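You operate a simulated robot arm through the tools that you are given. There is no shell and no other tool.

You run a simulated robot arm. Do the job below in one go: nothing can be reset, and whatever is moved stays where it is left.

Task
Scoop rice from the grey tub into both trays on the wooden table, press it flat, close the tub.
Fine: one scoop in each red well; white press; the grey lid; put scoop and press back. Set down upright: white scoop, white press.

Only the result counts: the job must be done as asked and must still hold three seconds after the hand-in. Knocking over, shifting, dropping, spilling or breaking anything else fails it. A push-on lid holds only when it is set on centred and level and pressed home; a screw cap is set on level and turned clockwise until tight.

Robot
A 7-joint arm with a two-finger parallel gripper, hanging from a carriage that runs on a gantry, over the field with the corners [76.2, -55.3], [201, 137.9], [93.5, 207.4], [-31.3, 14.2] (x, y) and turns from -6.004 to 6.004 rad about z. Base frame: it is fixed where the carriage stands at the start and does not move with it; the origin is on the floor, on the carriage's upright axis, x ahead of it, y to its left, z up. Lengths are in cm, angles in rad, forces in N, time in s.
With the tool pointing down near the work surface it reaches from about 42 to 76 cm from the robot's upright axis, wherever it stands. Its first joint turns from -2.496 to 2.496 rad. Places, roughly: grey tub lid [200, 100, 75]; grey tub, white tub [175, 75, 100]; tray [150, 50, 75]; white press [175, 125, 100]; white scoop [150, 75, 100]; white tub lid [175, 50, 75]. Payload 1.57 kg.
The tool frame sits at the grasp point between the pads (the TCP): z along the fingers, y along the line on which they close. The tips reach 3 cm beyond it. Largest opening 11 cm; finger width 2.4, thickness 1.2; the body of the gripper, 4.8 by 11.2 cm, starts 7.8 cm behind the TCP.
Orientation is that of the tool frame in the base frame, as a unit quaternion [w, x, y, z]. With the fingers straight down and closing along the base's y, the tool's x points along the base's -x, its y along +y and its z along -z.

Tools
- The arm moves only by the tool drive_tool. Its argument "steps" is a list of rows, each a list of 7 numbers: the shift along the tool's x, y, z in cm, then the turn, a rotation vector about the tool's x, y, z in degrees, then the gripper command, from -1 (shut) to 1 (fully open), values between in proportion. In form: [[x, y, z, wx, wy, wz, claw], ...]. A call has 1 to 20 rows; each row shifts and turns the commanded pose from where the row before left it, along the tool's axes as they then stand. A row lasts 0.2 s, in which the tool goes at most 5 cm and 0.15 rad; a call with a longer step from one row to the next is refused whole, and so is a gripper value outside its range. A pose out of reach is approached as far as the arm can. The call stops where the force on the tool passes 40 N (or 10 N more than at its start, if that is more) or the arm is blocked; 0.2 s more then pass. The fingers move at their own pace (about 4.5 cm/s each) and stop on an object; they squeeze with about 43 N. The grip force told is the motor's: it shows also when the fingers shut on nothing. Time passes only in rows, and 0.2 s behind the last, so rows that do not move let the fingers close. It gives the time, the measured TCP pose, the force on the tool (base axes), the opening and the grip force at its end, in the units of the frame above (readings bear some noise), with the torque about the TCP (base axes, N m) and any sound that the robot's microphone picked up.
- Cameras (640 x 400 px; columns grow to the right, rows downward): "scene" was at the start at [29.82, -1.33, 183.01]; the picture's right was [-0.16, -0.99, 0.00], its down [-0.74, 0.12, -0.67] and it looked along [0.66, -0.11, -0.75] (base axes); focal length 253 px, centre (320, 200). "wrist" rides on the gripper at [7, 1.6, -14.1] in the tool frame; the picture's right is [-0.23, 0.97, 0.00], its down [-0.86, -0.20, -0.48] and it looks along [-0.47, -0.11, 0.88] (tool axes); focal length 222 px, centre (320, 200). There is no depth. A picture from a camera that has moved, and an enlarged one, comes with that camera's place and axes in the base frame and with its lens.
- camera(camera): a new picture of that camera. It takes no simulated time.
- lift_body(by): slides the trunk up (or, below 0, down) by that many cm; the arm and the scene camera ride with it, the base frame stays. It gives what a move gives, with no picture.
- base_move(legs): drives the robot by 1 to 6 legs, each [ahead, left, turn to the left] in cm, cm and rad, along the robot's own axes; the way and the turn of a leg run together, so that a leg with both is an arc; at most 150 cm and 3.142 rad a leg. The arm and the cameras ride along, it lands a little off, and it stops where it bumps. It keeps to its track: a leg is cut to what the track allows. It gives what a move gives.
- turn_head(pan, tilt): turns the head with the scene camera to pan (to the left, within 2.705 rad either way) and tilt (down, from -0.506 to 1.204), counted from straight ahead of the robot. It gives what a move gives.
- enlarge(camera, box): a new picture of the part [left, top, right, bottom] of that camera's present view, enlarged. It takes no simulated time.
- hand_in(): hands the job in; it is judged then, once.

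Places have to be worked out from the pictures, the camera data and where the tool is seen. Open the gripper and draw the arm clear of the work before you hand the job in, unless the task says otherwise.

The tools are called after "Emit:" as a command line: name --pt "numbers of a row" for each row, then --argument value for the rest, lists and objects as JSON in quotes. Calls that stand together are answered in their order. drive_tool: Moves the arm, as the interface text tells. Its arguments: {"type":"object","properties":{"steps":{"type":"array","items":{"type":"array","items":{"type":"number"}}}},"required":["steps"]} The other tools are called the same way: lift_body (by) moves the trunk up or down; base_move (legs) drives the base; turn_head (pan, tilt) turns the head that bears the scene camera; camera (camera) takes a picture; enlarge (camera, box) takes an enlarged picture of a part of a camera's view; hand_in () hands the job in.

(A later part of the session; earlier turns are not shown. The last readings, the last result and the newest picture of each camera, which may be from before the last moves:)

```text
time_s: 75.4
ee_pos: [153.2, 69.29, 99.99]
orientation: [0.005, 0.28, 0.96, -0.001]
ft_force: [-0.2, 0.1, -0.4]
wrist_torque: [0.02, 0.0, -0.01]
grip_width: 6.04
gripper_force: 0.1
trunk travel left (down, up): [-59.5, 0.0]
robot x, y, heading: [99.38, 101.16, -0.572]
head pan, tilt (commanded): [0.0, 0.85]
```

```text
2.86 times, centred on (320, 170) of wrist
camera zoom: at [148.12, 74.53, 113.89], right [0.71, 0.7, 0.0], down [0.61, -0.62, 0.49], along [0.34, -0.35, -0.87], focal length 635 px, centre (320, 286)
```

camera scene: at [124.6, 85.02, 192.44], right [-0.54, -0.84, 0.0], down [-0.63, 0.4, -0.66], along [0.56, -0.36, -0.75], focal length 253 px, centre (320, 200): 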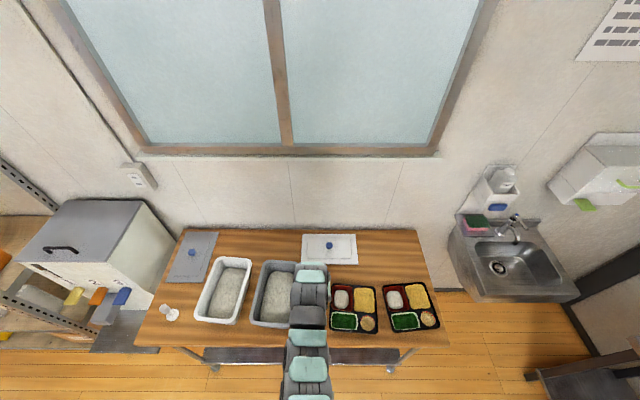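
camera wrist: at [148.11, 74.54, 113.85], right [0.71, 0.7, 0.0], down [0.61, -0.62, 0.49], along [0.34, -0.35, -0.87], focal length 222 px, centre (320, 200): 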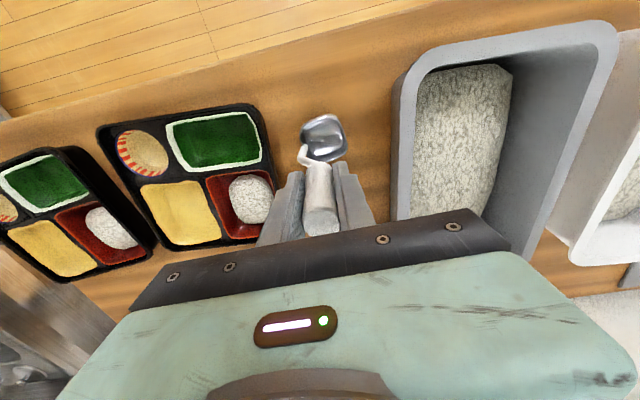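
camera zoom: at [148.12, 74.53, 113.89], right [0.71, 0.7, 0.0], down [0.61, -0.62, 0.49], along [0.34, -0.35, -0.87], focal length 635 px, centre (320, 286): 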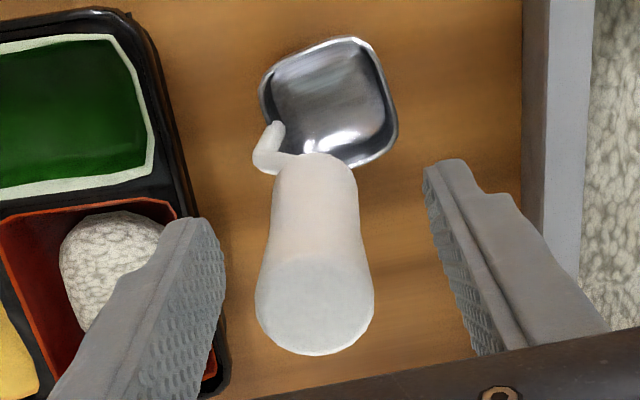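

The scoop stands upright on its own. I back the gripper up and away, keeping the fingers astride the handle until clear.

Emit:
drive_tool --pt "0 0 -1.5 0 0 0 0.1" --pt "0 0 -2 0 0 0 0.1" --pt "-0.5 0 -2 0 0 0 0.1" --pt "-1 0 -2 0 0 0 0.1" --pt "-1.5 0 -2.5 0 0 0 0.1" --pt "-1.5 0 -2.5 0 0 0 0.1" --pt "-1.5 0 -2.5 0 0 0 0.1" --pt "-1.5 0 -2 0 0 0 0.1" --pt "0 0 0 0 0 0 0.1"

Emit:
camera --camera "wrist"

Emit:
enlarge --camera "wrist" --box '[120, 0, 380, 200]'

```text
time_s: 77.4
ee_pos: [159.29, 65.53, 116.99]
orientation: [0.007, 0.279, 0.96, -0.001]
ft_force: [0.3, -0.7, -0.1]
wrist_torque: [0.01, 0.03, 0.0]
grip_width: 6.07
gripper_force: 0.0
trunk travel left (down, up): [-59.5, 0.0]
robot x, y, heading: [99.58, 101.02, -0.569]
head pan, tilt (commanded): [0.0, 0.85]
```

```text
taken
camera wrist: at [154.27, 70.58, 130.93], right [0.71, 0.7, 0.0], down [0.61, -0.63, 0.49], along [0.34, -0.35, -0.87], focal length 222 px, centre (320, 200)
```

wrist: 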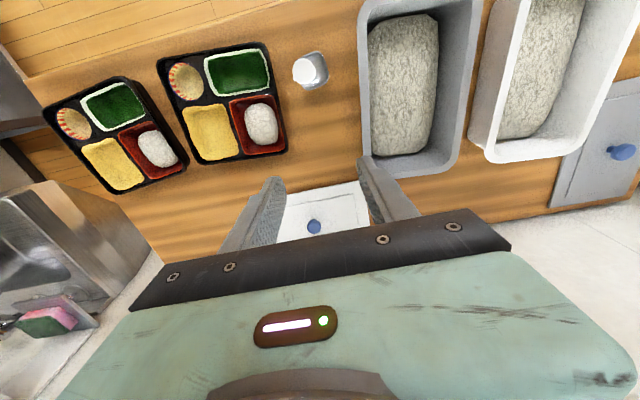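

```text
2.00 times, centred on (250, 100) of wrist
camera zoom: at [154.27, 70.58, 130.93], right [0.71, 0.7, 0.0], down [0.61, -0.63, 0.49], along [0.34, -0.35, -0.87], focal length 444 px, centre (460, 400)
```

zoom: 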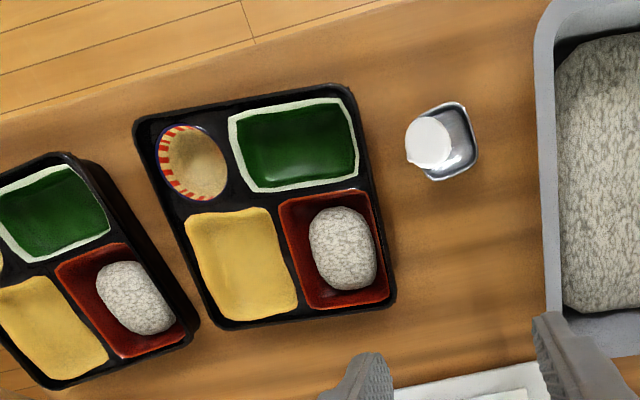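

Both heaps look good and the scoop stands in its place. Next is the press: I strafe the carriage 55 cm left and look at it.

Emit:
base_move --legs '[[0, 55, 0]]'

Emit:
camera --camera "wrist"

Emit:
camera --camera "scene"

```text
time_s: 80.5
ee_pos: [188.76, 110.97, 116.98]
orientation: [0.007, 0.283, 0.959, -0.001]
ft_force: [0.1, 0.5, 0.7]
wrist_torque: [0.01, 0.02, 0.0]
grip_width: 6.05
gripper_force: 0.0
trunk travel left (down, up): [-59.5, 0.0]
robot x, y, heading: [129.45, 147.03, -0.58]
head pan, tilt (commanded): [0.0, 0.85]
```

```text
taken
camera wrist: at [183.68, 116.21, 130.92], right [0.72, 0.69, 0.0], down [0.6, -0.63, 0.49], along [0.34, -0.35, -0.87], focal length 222 px, centre (320, 200)
```

wrist: 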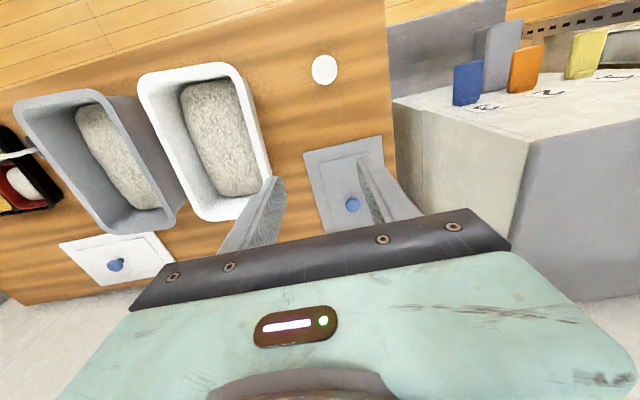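

```text
taken
camera scene: at [154.1, 130.87, 192.45], right [-0.54, -0.84, 0.0], down [-0.63, 0.41, -0.66], along [0.55, -0.36, -0.75], focal length 253 px, centre (320, 200)
```

scene: 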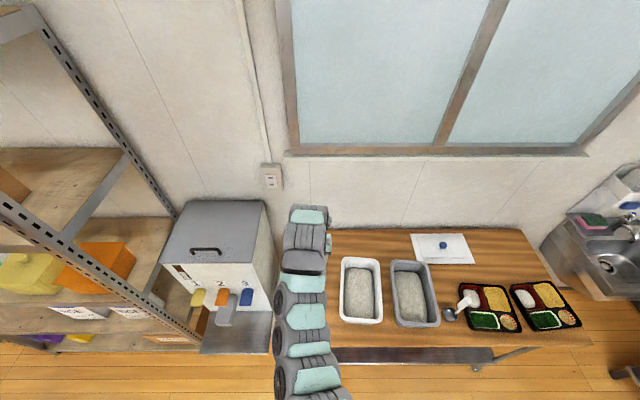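

The press is nearly straight under the wrist camera. I enlarge it.

Emit:
enlarge --camera "wrist" --box '[270, 30, 380, 110]'

Emit:
enlarge --camera "wrist" --box '[280, 120, 420, 240]'

```text
5.00 times, centred on (325, 70) of wrist
camera zoom: at [183.68, 116.21, 130.92], right [0.72, 0.69, 0.0], down [0.6, -0.63, 0.49], along [0.34, -0.35, -0.87], focal length 1111 px, centre (295, 850)
```

zoom: 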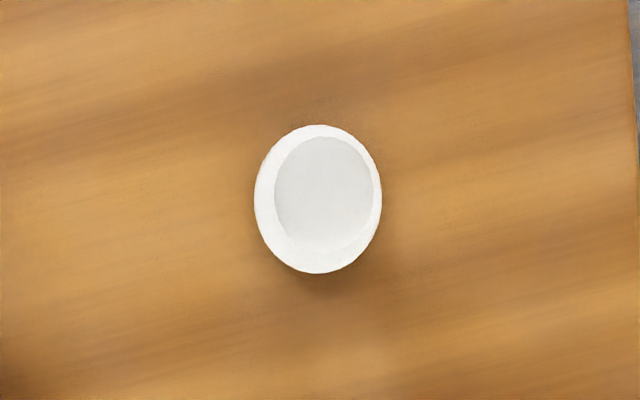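

```text
3.33 times, centred on (350, 180) of wrist
camera zoom: at [183.68, 116.21, 130.92], right [0.72, 0.69, 0.0], down [0.6, -0.63, 0.49], along [0.34, -0.35, -0.87], focal length 740 px, centre (220, 267)
```

zoom: 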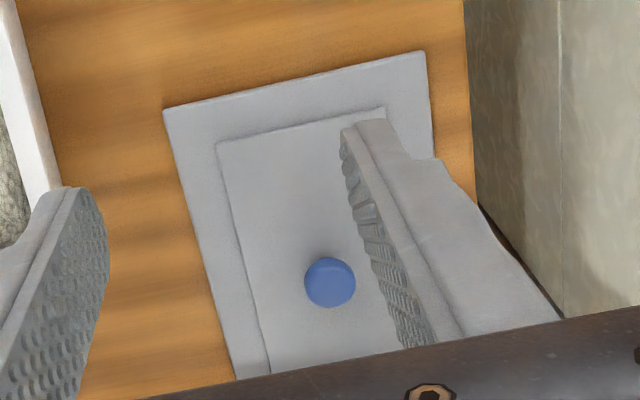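

The press stands upright at about (183.8, 117.5). Its handle is about 2.8 cm across and its top is near z≈94. I come down in front of it with the fingers astride and correct the 0.8° tool tilt.

Emit:
drive_tool --pt "0 0.7 4 0 0.8 0 0.1" --pt "0 0.7 4 0 0 0 0.1" --pt "1.5 0.7 4 0 0 0 0.1" --pt "2 0.69 3 0 0 0 0.1" --pt "2 0 2 0 0 0 0.1" --pt "2.21 0 1 0 0 0 0.1" --pt "0 0 0 0 0 0 0.1"

Emit:
camera --camera "wrist"

Emit:
enlarge --camera "wrist" --box '[220, 100, 420, 240]'

```text
time_s: 82.2
ee_pos: [183.77, 117.65, 98.92]
orientation: [-0.001, 0.284, 0.959, 0.001]
ft_force: [0.4, 0.0, 0.8]
wrist_torque: [0.0, 0.01, 0.0]
grip_width: 6.06
gripper_force: 0.1
trunk travel left (down, up): [-59.5, 0.0]
robot x, y, heading: [128.98, 147.16, -0.577]
head pan, tilt (commanded): [0.0, 0.85]
```

```text
taken
camera wrist: at [178.88, 122.62, 113.0], right [0.72, 0.69, 0.0], down [0.61, -0.63, 0.48], along [0.33, -0.34, -0.88], focal length 222 px, centre (320, 200)
```

wrist: 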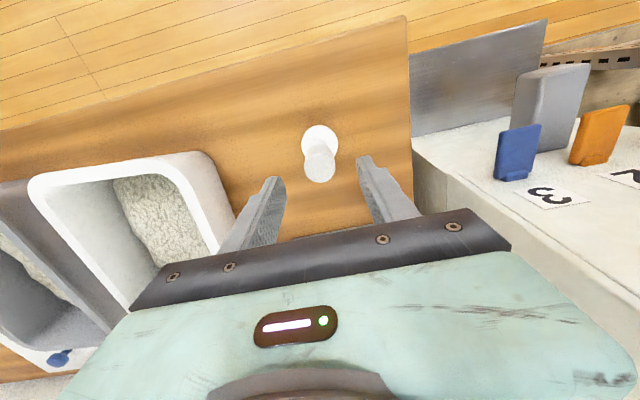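

```text
2.86 times, centred on (320, 170) of wrist
camera zoom: at [178.88, 122.62, 113.0], right [0.72, 0.69, 0.0], down [0.61, -0.63, 0.48], along [0.33, -0.34, -0.88], focal length 635 px, centre (320, 286)
```

zoom: 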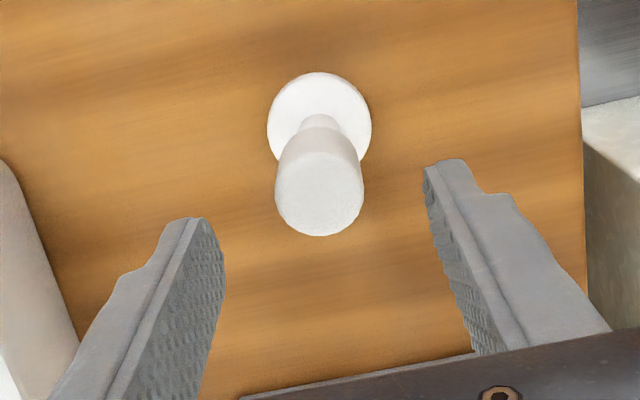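

The press axis is at (183.6, 117.7) with its top at z≈94.3, and the tool is centred on it. I descend to z≈91.2 and close.

Emit:
drive_tool --pt "0.15 0 2.5 0 0 0 0.1" --pt "0 0 2.5 0 0 0 0.1" --pt "0 0 2 0 0 0 0.1" --pt "0 0 0.7 0 0 0 0.1" --pt "0 0 0 0 0 0 -0.2" --pt "0 0 0 0 0 0 -0.4" --pt "0 0 0 0 0 0 -1" --pt "0 0 0 0 0 0 -1" --pt "0 0 0 0 0 0 -1"

Emit:
enlarge --camera "wrist" --box '[220, 100, 420, 240]'

```text
time_s: 84.2
ee_pos: [183.62, 117.85, 91.19]
orientation: [0.0, 0.283, 0.959, 0.001]
ft_force: [0.0, 0.0, -0.6]
wrist_torque: [0.02, 0.02, 0.02]
grip_width: 2.8
gripper_force: 38.2
trunk travel left (down, up): [-59.5, 0.0]
robot x, y, heading: [129.17, 147.27, -0.577]
head pan, tilt (commanded): [0.0, 0.85]
```

```text
2.86 times, centred on (320, 170) of wrist
camera zoom: at [178.76, 122.81, 105.33], right [0.72, 0.69, 0.0], down [0.61, -0.63, 0.48], along [0.33, -0.34, -0.88], focal length 635 px, centre (320, 286)
```

zoom: 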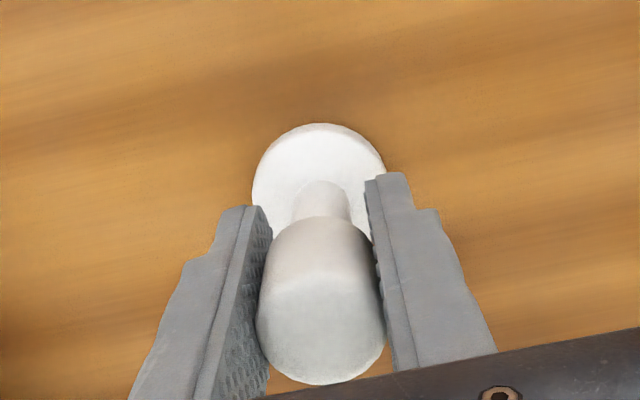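

The press is gripped (2.8 cm). I lift it high enough to clear the tubs and the standing scoop.

Emit:
drive_tool --pt "0 0 -1 0 0 0 -1" --pt "0 0 -2.5 0 0 0 -1" --pt "0 0 -3 0 0 0 -1" --pt "0 0 -3 0 0 0 -1" --pt "-1.2 0 -3 0 0 0 -1" --pt "-1.2 0 -3 0 0 0 -1" --pt "-1.2 0 -3 0 0 0 -1" --pt "-1.2 0 -3 0 0 0 -1" --pt "-1.2 0 -3 0 0 0 -1" --pt "0 0 0 0 0 0 -1"

Emit:
base_move --legs '[[0, -74, 0], [6.5, 0, 0]]'

Emit:
camera --camera "wrist"

Emit:
camera --camera "scene"

```text
time_s: 86.3
ee_pos: [188.75, 114.44, 115.67]
orientation: [0.0, 0.283, 0.959, 0.0]
ft_force: [0.3, -0.6, -1.8]
wrist_torque: [-0.02, 0.01, 0.0]
grip_width: 2.81
gripper_force: 38.5
trunk travel left (down, up): [-59.5, 0.0]
robot x, y, heading: [129.35, 147.23, -0.575]
head pan, tilt (commanded): [0.0, 0.85]
```

```text
time_s: 91.0
ee_pos: [154.22, 49.01, 115.68]
orientation: [-0.001, 0.281, 0.96, 0.001]
ft_force: [-0.5, -0.3, -1.9]
wrist_torque: [0.01, 0.0, 0.02]
grip_width: 2.79
gripper_force: 38.7
trunk travel left (down, up): [-59.5, 0.0]
robot x, y, heading: [94.51, 81.53, -0.58]
head pan, tilt (commanded): [0.0, 0.85]
```

```text
taken
camera wrist: at [149.24, 53.96, 129.71], right [0.72, 0.7, 0.0], down [0.61, -0.63, 0.48], along [0.33, -0.34, -0.88], focal length 222 px, centre (320, 200)
```

wrist: 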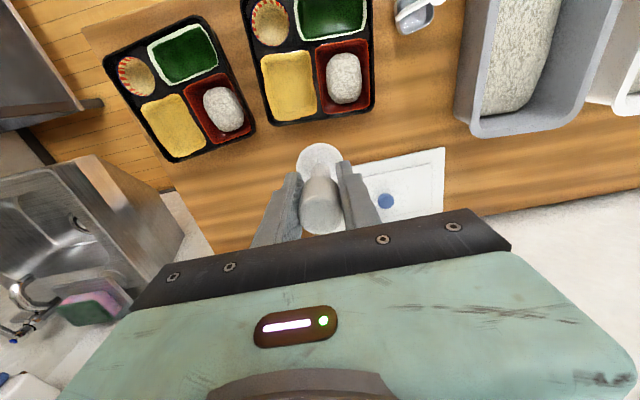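

```text
taken
camera scene: at [119.44, 65.3, 192.45], right [-0.54, -0.84, 0.0], down [-0.63, 0.41, -0.66], along [0.55, -0.36, -0.75], focal length 253 px, centre (320, 200)
```

scene: 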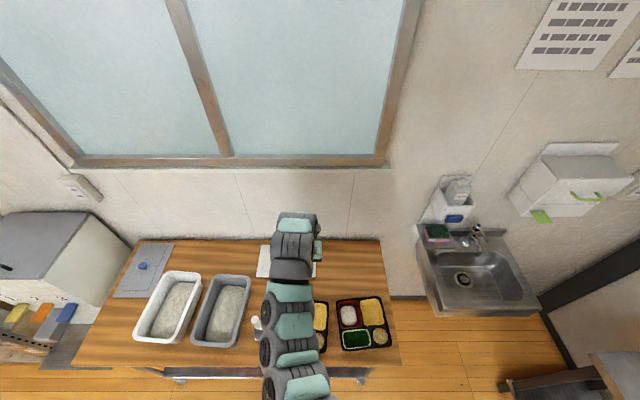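

I'm near the trays with the press. The left heap and well centre work out at about (151.95, 57.3), so I move above it to z≈100.

Emit:
drive_tool --pt "0 2 3 0 0 0 -1" --pt "0 2 3 0 0 0 -1" --pt "1.5 1.74 3 0 0 0 -1" --pt "1.5 0 3 0 0 0 -1" --pt "1.7 0 2 0 0 0 -1" --pt "1.7 0 1.5 0 0 0 -1" --pt "0 0 0 0 0 0 -1"

Emit:
camera --camera "wrist"

Emit:
enlarge --camera "wrist" --box '[220, 80, 420, 220]'

```text
time_s: 92.6
ee_pos: [151.88, 57.19, 100.1]
orientation: [-0.001, 0.282, 0.959, 0.001]
ft_force: [0.5, -0.7, -1.3]
wrist_torque: [0.02, 0.02, 0.01]
grip_width: 2.79
gripper_force: 38.1
trunk travel left (down, up): [-59.5, 0.0]
robot x, y, heading: [94.37, 81.76, -0.574]
head pan, tilt (commanded): [0.0, 0.85]
```

```text
taken
camera wrist: at [146.9, 62.25, 114.2], right [0.72, 0.7, 0.0], down [0.61, -0.63, 0.48], along [0.33, -0.34, -0.88], focal length 222 px, centre (320, 200)
```

wrist: 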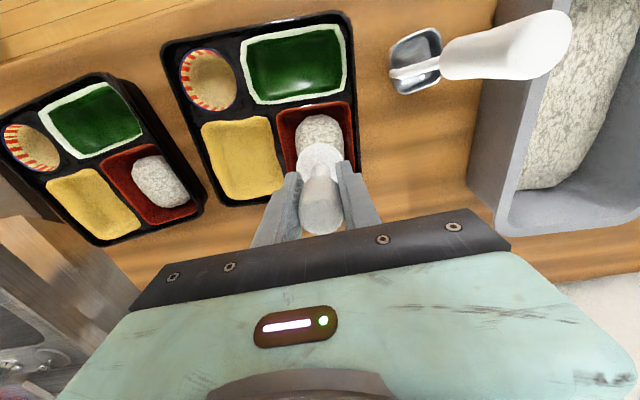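

```text
2.86 times, centred on (320, 150) of wrist
camera zoom: at [146.9, 62.25, 114.2], right [0.72, 0.7, 0.0], down [0.61, -0.63, 0.48], along [0.33, -0.34, -0.88], focal length 635 px, centre (320, 343)
```

zoom: 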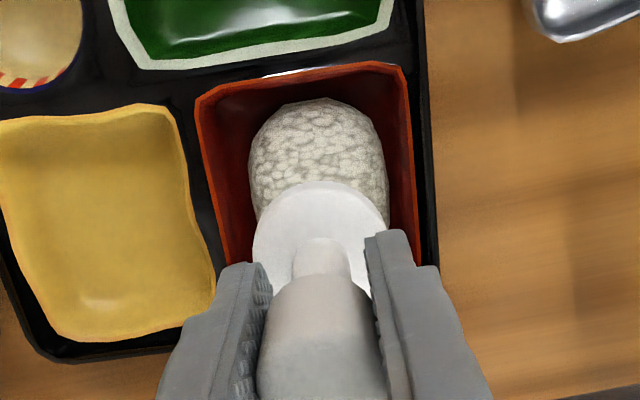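

The press disc is lined up over the heap inside the red well. I lower it in stages.

Emit:
drive_tool --pt "0 0 1.5 0 0 0 -1" --pt "0 0 1.5 0 0 0 -1" --pt "0 0 1 0 0 0 -1" --pt "0 0 0.7 0 0 0 -1" --pt "0 0 0 0 0 0 -1"

Emit:
enlarge --camera "wrist" --box '[220, 80, 420, 220]'

```text
time_s: 93.8
ee_pos: [151.99, 57.32, 95.47]
orientation: [0.001, 0.282, 0.959, 0.001]
ft_force: [0.1, 0.4, -0.9]
wrist_torque: [0.01, 0.01, 0.02]
grip_width: 2.78
gripper_force: 37.7
trunk travel left (down, up): [-59.5, 0.0]
robot x, y, heading: [94.08, 81.48, -0.572]
head pan, tilt (commanded): [0.0, 0.85]
```

```text
2.86 times, centred on (320, 150) of wrist
camera zoom: at [147.04, 62.27, 109.53], right [0.72, 0.7, 0.0], down [0.61, -0.63, 0.48], along [0.33, -0.34, -0.88], focal length 635 px, centre (320, 343)
```

zoom: 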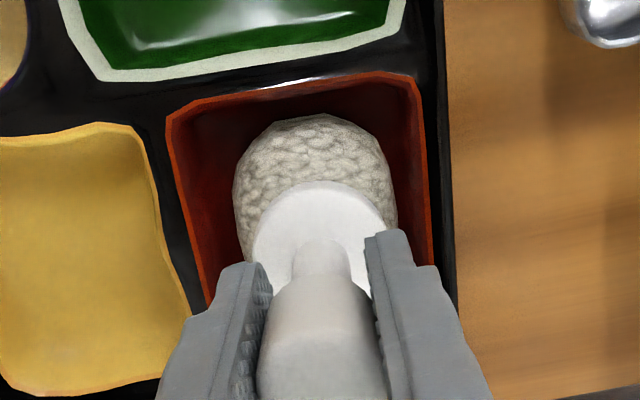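

No contact yet at a disc height of about 89. I continue down in small steps.

Emit:
drive_tool --pt "0 0 0.5 0 0 0 -1" --pt "0 0 0.4 0 0 0 -1" --pt "0 0 0.3 0 0 0 -1" --pt "0 0 0.3 0 0 0 -1" --pt "0 0 0 0 0 0 -1"

Emit:
enlarge --camera "wrist" --box '[220, 80, 420, 220]'

```text
time_s: 95.0
ee_pos: [151.98, 57.15, 93.96]
orientation: [-0.001, 0.283, 0.959, 0.0]
ft_force: [-0.4, 0.1, -1.0]
wrist_torque: [0.0, -0.01, -0.01]
grip_width: 2.78
gripper_force: 38.2
trunk travel left (down, up): [-59.5, 0.0]
robot x, y, heading: [94.58, 81.7, -0.574]
head pan, tilt (commanded): [0.0, 0.85]
```

```text
2.86 times, centred on (320, 150) of wrist
camera zoom: at [146.98, 62.29, 108.06], right [0.72, 0.7, 0.0], down [0.61, -0.63, 0.48], along [0.33, -0.34, -0.88], focal length 635 px, centre (320, 343)
```

zoom: 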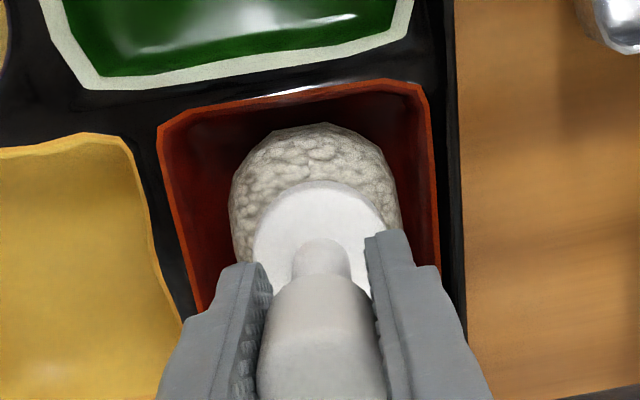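

Still no force. I continue slowly until the press meets resistance.

Emit:
drive_tool --pt "0 0 0.3 0 0 0 -1" --pt "0 0 0.3 0 0 0 -1" --pt "0 0 0.2 0 0 0 -1" --pt "0 0 0.2 0 0 0 -1" --pt "0 0 0 0 0 0 -1"

Emit:
enlarge --camera "wrist" --box '[220, 80, 420, 220]'

```text
time_s: 96.2
ee_pos: [152.01, 57.19, 93.0]
orientation: [0.0, 0.283, 0.959, 0.001]
ft_force: [-0.1, 0.3, 12.2]
wrist_torque: [-0.34, -0.33, 0.0]
grip_width: 2.79
gripper_force: 37.8
trunk travel left (down, up): [-59.5, 0.0]
robot x, y, heading: [94.56, 81.49, -0.578]
head pan, tilt (commanded): [0.0, 0.85]
```

```text
2.86 times, centred on (320, 150) of wrist
camera zoom: at [147.09, 62.24, 107.12], right [0.72, 0.7, 0.0], down [0.61, -0.63, 0.48], along [0.33, -0.34, -0.88], focal length 635 px, centre (320, 343)
```

zoom: 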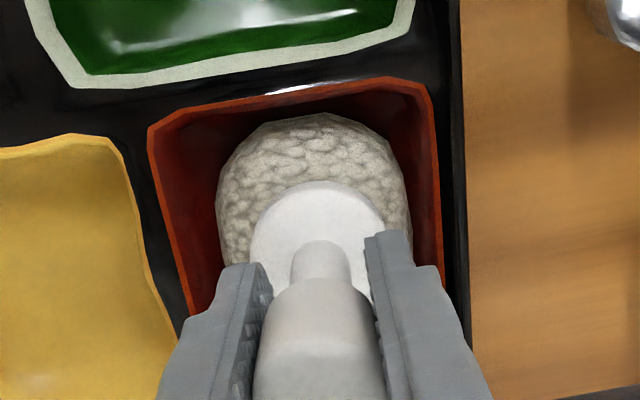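

The press is now on the rice with about 13 N, and the heap has begun to spread. I push a little further.

Emit:
drive_tool --pt "0 0 0.1 0 0 0 -1" --pt "0 0 0.1 0 0 0 -1" --pt "0 0 0 0 0 0 -1" --pt "0 0 0 0 0 0 -1"

Emit:
enlarge --camera "wrist" --box '[220, 80, 420, 220]'

```text
time_s: 97.2
ee_pos: [151.88, 57.22, 92.67]
orientation: [-0.002, 0.283, 0.959, 0.002]
ft_force: [-0.9, 0.5, -1.9]
wrist_torque: [0.03, -0.01, 0.0]
grip_width: 2.79
gripper_force: 38.2
trunk travel left (down, up): [-59.5, 0.0]
robot x, y, heading: [94.32, 81.32, -0.576]
head pan, tilt (commanded): [0.0, 0.85]
```

```text
2.86 times, centred on (320, 150) of wrist
camera zoom: at [146.9, 62.3, 106.83], right [0.72, 0.7, 0.0], down [0.61, -0.63, 0.48], along [0.33, -0.34, -0.88], focal length 635 px, centre (320, 343)
```

zoom: 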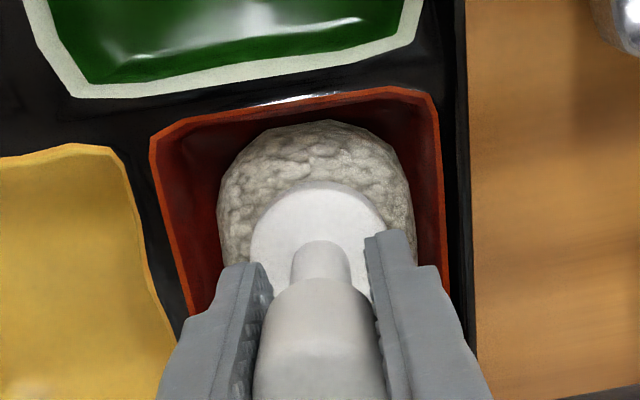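

The resistance gave way and the rice looks flatter. I lift the press and inspect.

Emit:
drive_tool --pt "0 0 -1 0 0 0 -1" --pt "0 0 -2 0 0 0 -1" --pt "0 0 -2 0 0 0 -1" --pt "-0.5 0 -2.5 0 0 0 -1" --pt "-1.5 0 -2.5 0 0 0 -1" --pt "-2 0 -2.5 0 0 0 -1" --pt "-2 0 -2.5 0 0 0 -1" --pt "0 0 0 0 0 0 -1"

Emit:
camera --camera "wrist"

Emit:
enlarge --camera "wrist" --box '[120, 0, 400, 200]'

```text
time_s: 99.0
ee_pos: [156.98, 53.93, 107.62]
orientation: [-0.002, 0.283, 0.959, 0.001]
ft_force: [0.1, 0.2, -0.8]
wrist_torque: [0.01, -0.04, 0.01]
grip_width: 2.79
gripper_force: 38.2
trunk travel left (down, up): [-59.5, 0.0]
robot x, y, heading: [94.16, 81.59, -0.577]
head pan, tilt (commanded): [0.0, 0.85]
```

```text
taken
camera wrist: at [151.95, 58.98, 121.75], right [0.72, 0.7, 0.0], down [0.61, -0.63, 0.48], along [0.33, -0.34, -0.88], focal length 222 px, centre (320, 200)
```

wrist: 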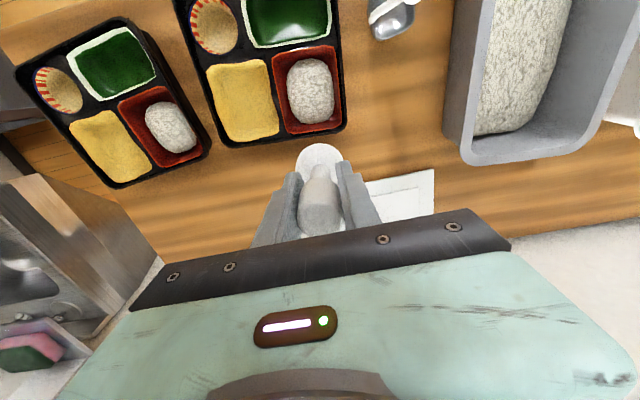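

```text
2.00 times, centred on (260, 100) of wrist
camera zoom: at [151.95, 58.98, 121.75], right [0.72, 0.7, 0.0], down [0.61, -0.63, 0.48], along [0.33, -0.34, -0.88], focal length 444 px, centre (440, 400)
```

zoom: 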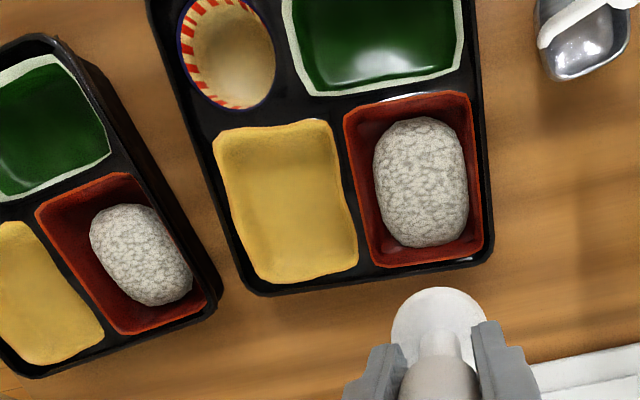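

The left heap now looks flatter and squarer than the right one. I check more closely with both cameras.

Emit:
enlarge --camera "wrist" --box '[270, 30, 360, 140]'

Emit:
enlarge --camera "wrist" --box '[100, 70, 220, 190]'

Emit:
enlarge --camera "scene" --box '[270, 270, 410, 370]'

```text
3.64 times, centred on (315, 85) of wrist
camera zoom: at [151.95, 58.98, 121.75], right [0.72, 0.7, 0.0], down [0.61, -0.63, 0.48], along [0.33, -0.34, -0.88], focal length 808 px, centre (338, 618)
```

zoom: 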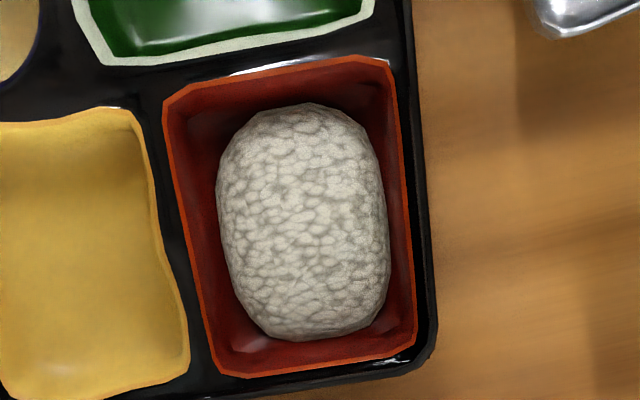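

```text
3.33 times, centred on (160, 130) of wrist
camera zoom: at [151.95, 58.98, 121.75], right [0.72, 0.7, 0.0], down [0.61, -0.63, 0.48], along [0.33, -0.34, -0.88], focal length 740 px, centre (853, 433)
```

zoom: 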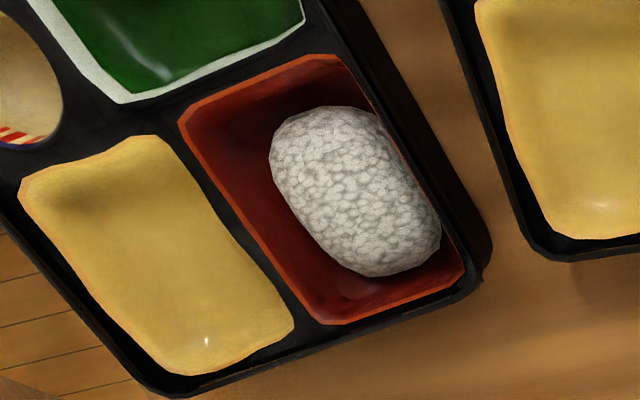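

```text
4.00 times, centred on (340, 320) of scene
camera zoom: at [119.44, 65.3, 192.45], right [-0.54, -0.84, 0.0], down [-0.63, 0.41, -0.66], along [0.55, -0.36, -0.75], focal length 1012 px, centre (240, -280)
```

zoom: 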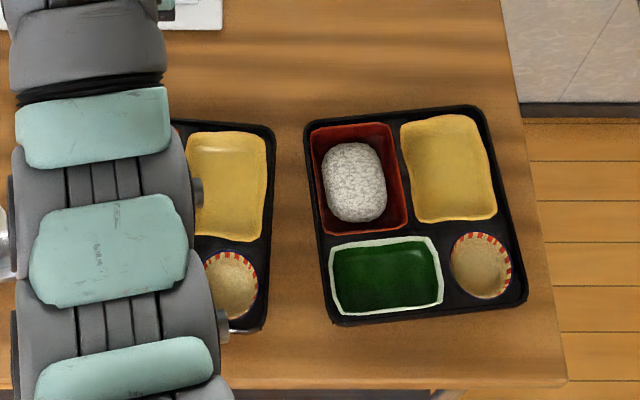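

The heap has spread noticeably. To be sure it is pressed flat I press once more, down to renewed contact.

Emit:
drive_tool --pt "2 0 2.5 0 0 0 -1" --pt "2 0 2.5 0 0 0 -1" --pt "1.5 0 2.5 0 0 0 -1" --pt "0.5 0 2.5 0 0 0 -1" --pt "0 0 2 0 0 0 -1" --pt "0 0 2 0 0 0 -1" --pt "0 0 0.8 0 0 0 -1" --pt "0 0 0.2 0 0 0 -1" --pt "0 0 0.2 0 0 0 -1" --pt "0 0 0 0 0 0 -1"

Emit:
enlarge --camera "wrist" --box '[220, 80, 420, 220]'

```text
time_s: 101.2
ee_pos: [151.84, 57.24, 92.51]
orientation: [0.0, 0.282, 0.959, 0.001]
ft_force: [-2.4, 1.2, 7.6]
wrist_torque: [0.0, 0.02, -0.01]
grip_width: 2.8
gripper_force: 38.6
trunk travel left (down, up): [-59.5, 0.0]
robot x, y, heading: [94.53, 81.42, -0.578]
head pan, tilt (commanded): [0.0, 0.85]
```

```text
2.86 times, centred on (320, 150) of wrist
camera zoom: at [146.97, 62.28, 106.66], right [0.72, 0.7, 0.0], down [0.61, -0.63, 0.48], along [0.33, -0.34, -0.88], focal length 635 px, centre (320, 343)
```

zoom: 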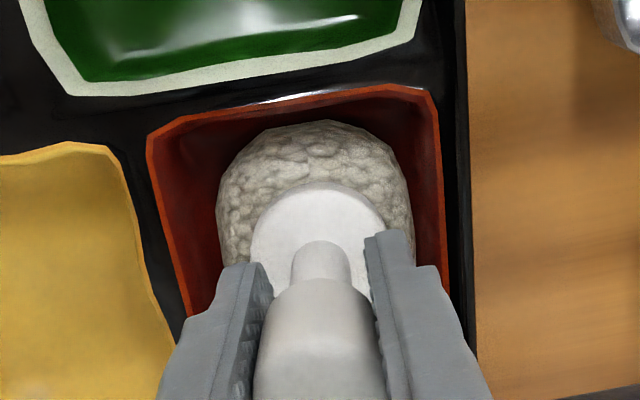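

Contact again at 9 N, now centred. I press a touch more to around 20 N and hold briefly.

Emit:
drive_tool --pt "0 0 0.12 0 0 0 -1" --pt "0 0 0.12 0 0 0 -1" --pt "0 0 0 0 0 0 -1" --pt "0 0 0 0 0 0 -1" --pt "0 0 0 0 0 0 -1"

Emit:
enlarge --camera "wrist" --box '[220, 80, 420, 220]'

```text
time_s: 101.8
ee_pos: [152.07, 57.19, 92.58]
orientation: [0.0, 0.282, 0.959, 0.001]
ft_force: [-8.5, 3.0, 25.9]
wrist_torque: [0.06, 0.33, -0.02]
grip_width: 2.79
gripper_force: 38.3
trunk travel left (down, up): [-59.5, 0.0]
robot x, y, heading: [94.53, 81.6, -0.574]
head pan, tilt (commanded): [0.0, 0.85]
stopped in row 3: the force on the tool passed its limit at 42 N (the readings are from after the stop); the commanded pose is now the measured one
```

```text
2.86 times, centred on (320, 150) of wrist
camera zoom: at [147.08, 62.23, 106.62], right [0.72, 0.7, 0.0], down [0.61, -0.63, 0.48], along [0.33, -0.34, -0.88], focal length 635 px, centre (320, 343)
```

zoom: 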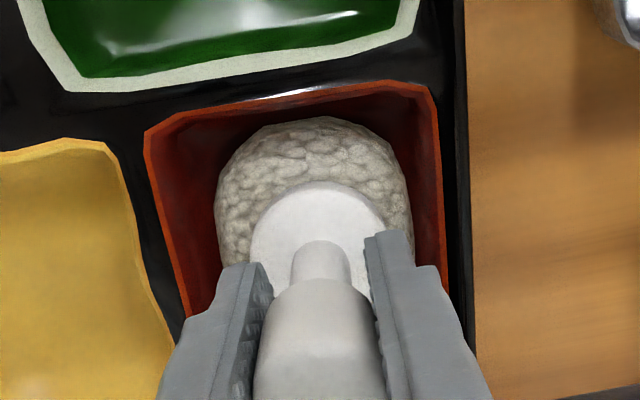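

The rice is firmly pressed (42 N with no more give). I lift off and check that the tray stayed put.

Emit:
drive_tool --pt "0 0 -0.5 0 0 0 -1" --pt "0 0 -1.5 0 0 0 -1" --pt "0 0 -2 0 0 0 -1" --pt "0 0 -2 0 0 0 -1" --pt "-0.5 0 -2.5 0 0 0 -1" --pt "-1.5 0 -2.5 0 0 0 -1" --pt "-2 0 -2.5 0 0 0 -1" --pt "-2 0 -1.5 0 0 0 -1" --pt "0 0 0 0 0 0 -1"

Emit:
enlarge --camera "wrist" --box '[120, 0, 400, 200]'

Emit:
enlarge --camera "wrist" --box '[270, 30, 360, 140]'

```text
time_s: 103.8
ee_pos: [157.01, 53.97, 107.33]
orientation: [-0.001, 0.282, 0.959, 0.001]
ft_force: [-0.8, 0.4, -2.0]
wrist_torque: [0.01, 0.01, 0.01]
grip_width: 2.8
gripper_force: 37.8
trunk travel left (down, up): [-59.5, 0.0]
robot x, y, heading: [94.9, 81.6, -0.574]
head pan, tilt (commanded): [0.0, 0.85]
```

```text
2.00 times, centred on (260, 100) of wrist
camera zoom: at [152.02, 58.94, 121.54], right [0.72, 0.7, 0.0], down [0.61, -0.63, 0.48], along [0.33, -0.34, -0.88], focal length 444 px, centre (440, 400)
```

zoom: 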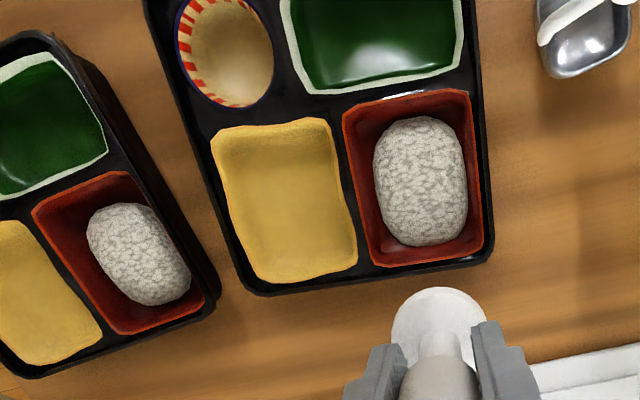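

```text
3.64 times, centred on (315, 85) of wrist
camera zoom: at [152.02, 58.94, 121.54], right [0.72, 0.7, 0.0], down [0.61, -0.63, 0.48], along [0.33, -0.34, -0.88], focal length 808 px, centre (338, 618)
```

zoom: 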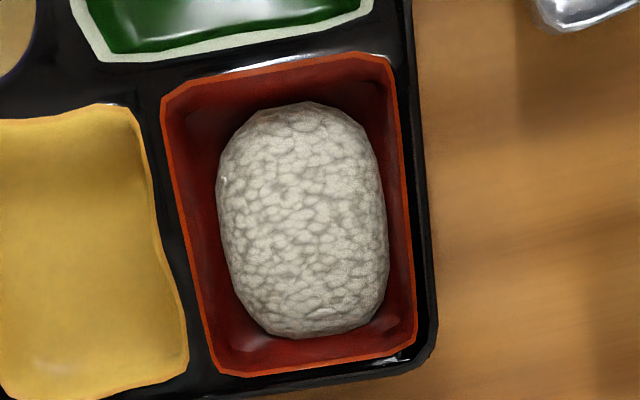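

The left tray hasn't moved and the rice is flat. I move over to the right tray's heap, at about (140.1, 39.1).

Emit:
drive_tool --pt "0 -3.6 0 0 0 0 -1" --pt "0 -4.3 0 0 0 0 -1" --pt "0 -4.6 0 0 0 0 -1" --pt "0 -4.6 0 0 0 0 -1" --pt "0 -4.56 0 0 0 0 -1" --pt "2 0 2.5 0 0 0 -1" --pt "2 0 2.5 0 0 0 -1" --pt "2.13 0 2.5 0 0 0 -1" --pt "0 0 0 0 0 0 -1"

Emit:
camera --camera "wrist"

Emit:
enlarge --camera "wrist" --box '[220, 80, 420, 220]'

```text
time_s: 105.8
ee_pos: [140.03, 39.15, 99.92]
orientation: [-0.002, 0.282, 0.959, 0.002]
ft_force: [-0.4, -0.9, -2.0]
wrist_torque: [-0.01, -0.03, 0.01]
grip_width: 2.79
gripper_force: 38.2
trunk travel left (down, up): [-59.5, 0.0]
robot x, y, heading: [94.33, 81.49, -0.574]
head pan, tilt (commanded): [0.0, 0.85]
```

```text
taken
camera wrist: at [135.1, 44.1, 113.89], right [0.72, 0.7, 0.0], down [0.61, -0.63, 0.48], along [0.33, -0.34, -0.88], focal length 222 px, centre (320, 200)
```

wrist: 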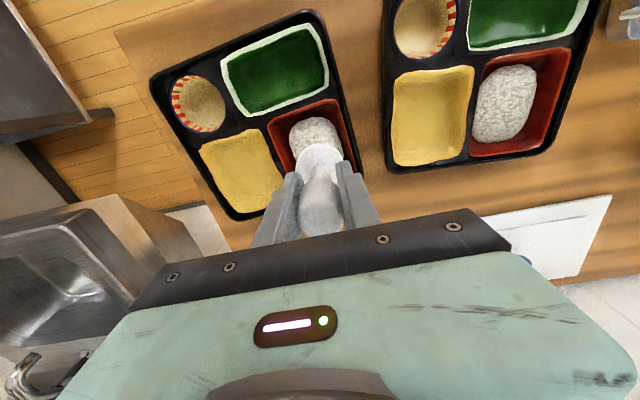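

```text
2.86 times, centred on (320, 150) of wrist
camera zoom: at [135.1, 44.1, 113.89], right [0.72, 0.7, 0.0], down [0.61, -0.63, 0.48], along [0.33, -0.34, -0.88], focal length 635 px, centre (320, 343)
```

zoom: 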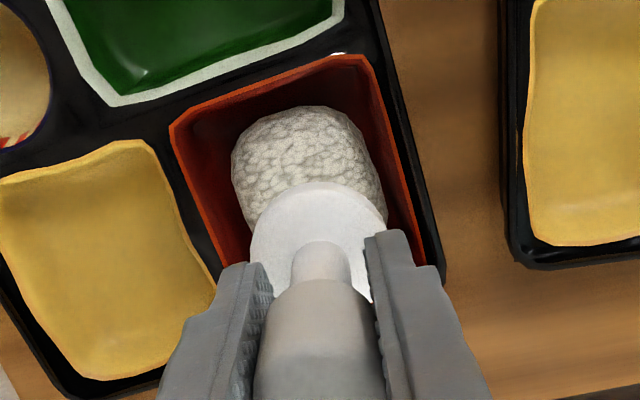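

The disc is over the heap; I nudge 0.5 cm to the right for centring and lower to just above contact.

Emit:
drive_tool --pt "0 -0.5 1.5 0 0 0 -1" --pt "0 0 1.5 0 0 0 -1" --pt "0 0 1.5 0 0 0 -1" --pt "0 0 1 0 0 0 -1" --pt "0 0 0.5 0 0 0 -1" --pt "0 0 0.3 0 0 0 -1" --pt "0 0 0 0 0 0 -1"

Emit:
enlarge --camera "wrist" --box '[220, 80, 420, 220]'

```text
time_s: 107.4
ee_pos: [139.8, 38.67, 93.56]
orientation: [-0.001, 0.283, 0.959, 0.001]
ft_force: [-0.2, -0.3, -1.4]
wrist_torque: [-0.01, 0.0, 0.02]
grip_width: 2.77
gripper_force: 37.9
trunk travel left (down, up): [-59.5, 0.0]
robot x, y, heading: [94.13, 81.3, -0.571]
head pan, tilt (commanded): [0.0, 0.85]
```

```text
2.86 times, centred on (320, 150) of wrist
camera zoom: at [134.88, 43.69, 107.64], right [0.72, 0.7, 0.0], down [0.61, -0.63, 0.48], along [0.33, -0.34, -0.88], focal length 635 px, centre (320, 343)
```

zoom: 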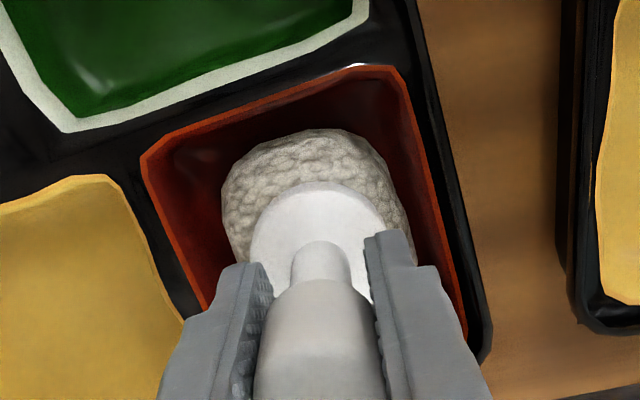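

Just above contact now. I press in small steps as before.

Emit:
drive_tool --pt "0 0 0.3 0 0 0 -1" --pt "0 0 0.3 0 0 0 -1" --pt "0 0 0.2 0 0 0 -1" --pt "0 0 0.2 0 0 0 -1" --pt "0 0 0 0 0 0 -1"

Emit:
enlarge --camera "wrist" --box '[220, 80, 420, 220]'

```text
time_s: 108.6
ee_pos: [140.0, 38.58, 92.73]
orientation: [0.002, 0.282, 0.959, 0.001]
ft_force: [2.7, -2.2, 12.6]
wrist_torque: [-0.35, -0.39, 0.02]
grip_width: 2.8
gripper_force: 38.1
trunk travel left (down, up): [-59.5, 0.0]
robot x, y, heading: [94.63, 81.43, -0.571]
head pan, tilt (commanded): [0.0, 0.85]
```

```text
2.86 times, centred on (320, 150) of wrist
camera zoom: at [135.07, 43.57, 106.82], right [0.72, 0.7, 0.0], down [0.61, -0.63, 0.48], along [0.33, -0.34, -0.88], focal length 635 px, centre (320, 343)
```

zoom: 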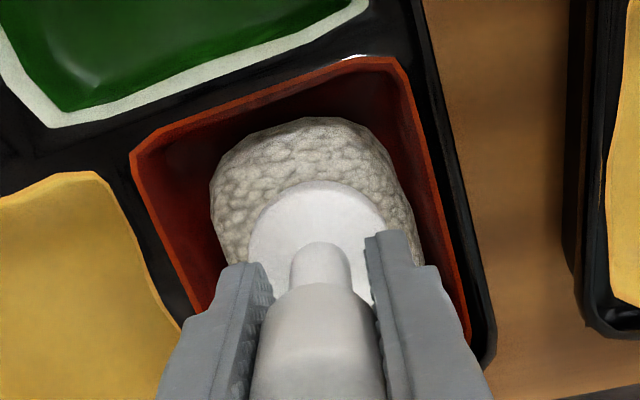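

It shows the same response as the first tray, with about 13 N and the rice spreading. I push 0.2 cm further and check the force.

Emit:
drive_tool --pt "0 0 0.1 0 0 0 -1" --pt "0 0 0.1 0 0 0 -1" --pt "0 0 0 0 0 0 -1" --pt "0 0 0 0 0 0 -1"

Emit:
enlarge --camera "wrist" --box '[220, 80, 420, 220]'

```text
time_s: 109.6
ee_pos: [139.89, 38.62, 92.37]
orientation: [-0.001, 0.282, 0.96, 0.002]
ft_force: [1.3, -0.2, -2.1]
wrist_torque: [-0.02, -0.05, -0.02]
grip_width: 2.79
gripper_force: 38.1
trunk travel left (down, up): [-59.5, 0.0]
robot x, y, heading: [94.34, 81.99, -0.573]
head pan, tilt (commanded): [0.0, 0.85]
```

```text
2.86 times, centred on (320, 150) of wrist
camera zoom: at [134.83, 43.75, 106.44], right [0.72, 0.7, 0.0], down [0.61, -0.63, 0.48], along [0.33, -0.34, -0.88], focal length 635 px, centre (320, 343)
```

zoom: 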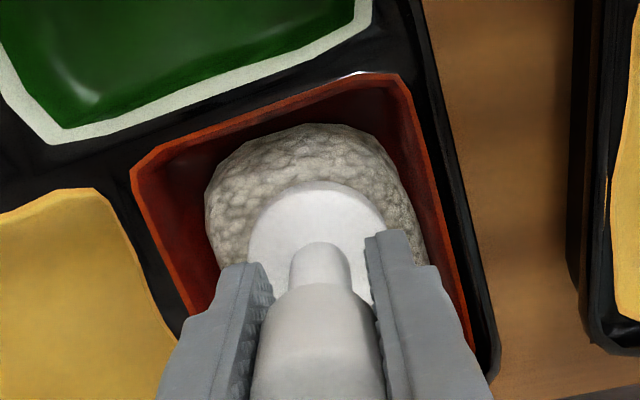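

The rice gave way the same as on the first tray. I ease down 0.25 cm for a final firm touch, then lift off and inspect.

Emit:
drive_tool --pt "0 0 0.1 0 0 0 -1" --pt "0 0 0.1 0 0 0 -1" --pt "0 0 0.05 0 0 0 -1"

Emit:
drive_tool --pt "0 0 -0.5 0 0 0 -1" --pt "0 0 -1.5 0 0 0 -1" --pt "0 0 -2 0 0 0 -1" --pt "0 0 -2 0 0 0 -1" --pt "-0.5 0 -2.5 0 0 0 -1" --pt "-1.5 0 -2.5 0 0 0 -1" --pt "-1.5 0 -2.5 0 0 0 -1" --pt "-1.5 0 -2.5 0 0 0 -1" --pt "-1.5 0 -2.5 0 0 0 -1" --pt "-1 0 -2.5 0 0 0 -1" --pt "0 0 -2.5 0 0 0 -1" --pt "0 0 0 0 0 0 -1"

Emit:
camera --camera "wrist"

Emit:
enlarge --camera "wrist" --box '[200, 20, 480, 200]'

```text
time_s: 110.4
ee_pos: [139.86, 38.6, 92.12]
orientation: [0.0, 0.283, 0.959, 0.001]
ft_force: [-0.6, 1.4, 3.2]
wrist_torque: [0.01, -0.07, 0.04]
grip_width: 2.81
gripper_force: 37.9
trunk travel left (down, up): [-59.5, 0.0]
robot x, y, heading: [94.45, 81.65, -0.573]
head pan, tilt (commanded): [0.0, 0.85]
```

```text
time_s: 113.0
ee_pos: [146.25, 34.61, 115.68]
orientation: [-0.001, 0.282, 0.959, 0.001]
ft_force: [0.5, -0.6, -2.0]
wrist_torque: [0.06, 0.0, 0.01]
grip_width: 2.78
gripper_force: 38.2
trunk travel left (down, up): [-59.5, 0.0]
robot x, y, heading: [94.48, 81.64, -0.574]
head pan, tilt (commanded): [0.0, 0.85]
```

```text
taken
camera wrist: at [141.27, 39.63, 129.72], right [0.72, 0.7, 0.0], down [0.61, -0.63, 0.48], along [0.33, -0.34, -0.88], focal length 222 px, centre (320, 200)
```

wrist: 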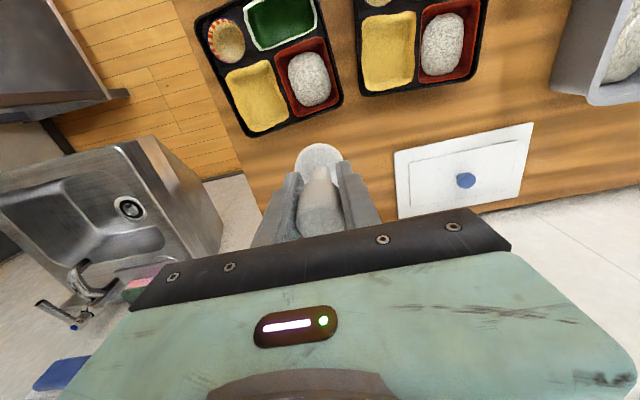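

```text
2.22 times, centred on (340, 110) of wrist
camera zoom: at [141.27, 39.63, 129.72], right [0.72, 0.7, 0.0], down [0.61, -0.63, 0.48], along [0.33, -0.34, -0.88], focal length 494 px, centre (276, 400)
```

zoom: 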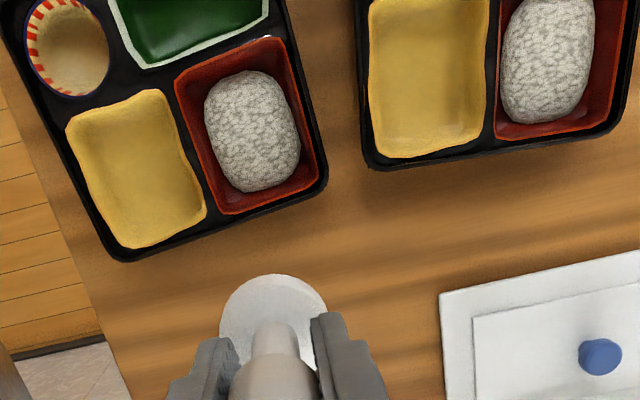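

Both wells now hold flattened rice. I carry the press back to its spot left of the white tub.

Emit:
base_move --legs '[[-6.5, 0, 0], [0, 84, 0]]'

Emit:
camera --camera "wrist"

```text
time_s: 118.1
ee_pos: [186.69, 109.26, 115.74]
orientation: [-0.001, 0.282, 0.959, 0.001]
ft_force: [-0.8, 0.4, -1.4]
wrist_torque: [0.0, 0.02, 0.0]
grip_width: 2.79
gripper_force: 38.2
trunk travel left (down, up): [-59.5, 0.0]
robot x, y, heading: [134.83, 156.1, -0.573]
head pan, tilt (commanded): [0.0, 0.85]
```

```text
taken
camera wrist: at [181.65, 114.16, 129.69], right [0.72, 0.7, 0.0], down [0.61, -0.63, 0.48], along [0.33, -0.34, -0.88], focal length 222 px, centre (320, 200)
```

wrist: 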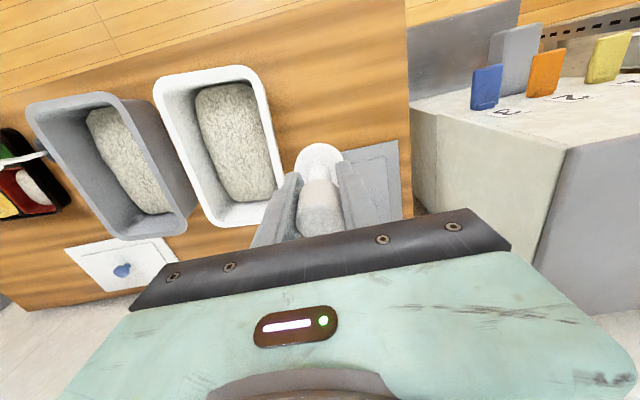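

I move above the press's original place and down to about 3 cm over the table.

Emit:
drive_tool --pt "0 1.8 4 0 0 0 -1" --pt "0 1.8 4 0 0 0 -1" --pt "1.5 1.92 4 0 0 0 -1" --pt "2 0 3.5 0 0 0 -1" --pt "2 0 3 0 0 0 -1" --pt "1.7 0 2.5 0 0 0 -1" --pt "0 0 0 0 0 0 -1"

Emit:
enlarge --camera "wrist" --box '[200, 60, 440, 240]'

```text
time_s: 119.7
ee_pos: [183.5, 117.69, 94.52]
orientation: [-0.001, 0.282, 0.959, 0.001]
ft_force: [0.4, 0.0, -0.4]
wrist_torque: [-0.03, -0.05, -0.01]
grip_width: 2.8
gripper_force: 38.1
trunk travel left (down, up): [-59.5, 0.0]
robot x, y, heading: [134.43, 156.0, -0.571]
head pan, tilt (commanded): [0.0, 0.85]
```

```text
2.22 times, centred on (320, 150) of wrist
camera zoom: at [178.55, 122.67, 108.62], right [0.72, 0.7, 0.0], down [0.61, -0.63, 0.48], along [0.33, -0.34, -0.88], focal length 494 px, centre (320, 311)
```

zoom: 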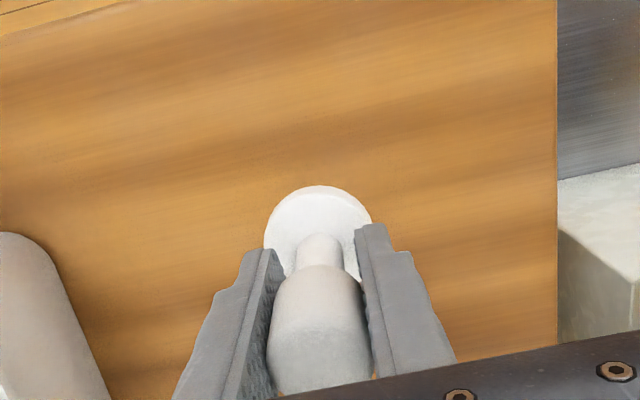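

The position matches. I lower gently, feeling for the table.

Emit:
drive_tool --pt "0 0 1 0 0 0 -1" --pt "0 0 1 0 0 0 -1" --pt "0 0 0.5 0 0 0 -1" --pt "0 0 0.2 0 0 0 -1" --pt "0 0 0 0 0 0 -1"

```text
time_s: 120.9
ee_pos: [183.56, 117.76, 91.95]
orientation: [0.0, 0.282, 0.959, 0.001]
ft_force: [-0.4, -1.0, -1.3]
wrist_torque: [0.0, 0.01, -0.03]
grip_width: 2.79
gripper_force: 37.9
trunk travel left (down, up): [-59.5, 0.0]
robot x, y, heading: [134.7, 156.3, -0.571]
head pan, tilt (commanded): [0.0, 0.85]
```

No contact at z≈91.95 yet. I continue in 0.15 to 0.2 cm steps.

Emit:
drive_tool --pt "0 0 0.2 0 0 0 -1" --pt "0 0 0.2 0 0 0 -1" --pt "0 0 0.15 0 0 0 -1" --pt "0 0 0.15 0 0 0 -1" --pt "0 0 0 0 0 0 -1"

```text
time_s: 122.1
ee_pos: [183.53, 117.65, 91.18]
orientation: [-0.001, 0.282, 0.959, 0.001]
ft_force: [0.2, 0.2, -1.7]
wrist_torque: [0.0, -0.02, 0.02]
grip_width: 2.78
gripper_force: 38.0
trunk travel left (down, up): [-59.5, 0.0]
robot x, y, heading: [134.43, 156.16, -0.57]
head pan, tilt (commanded): [0.0, 0.85]
```

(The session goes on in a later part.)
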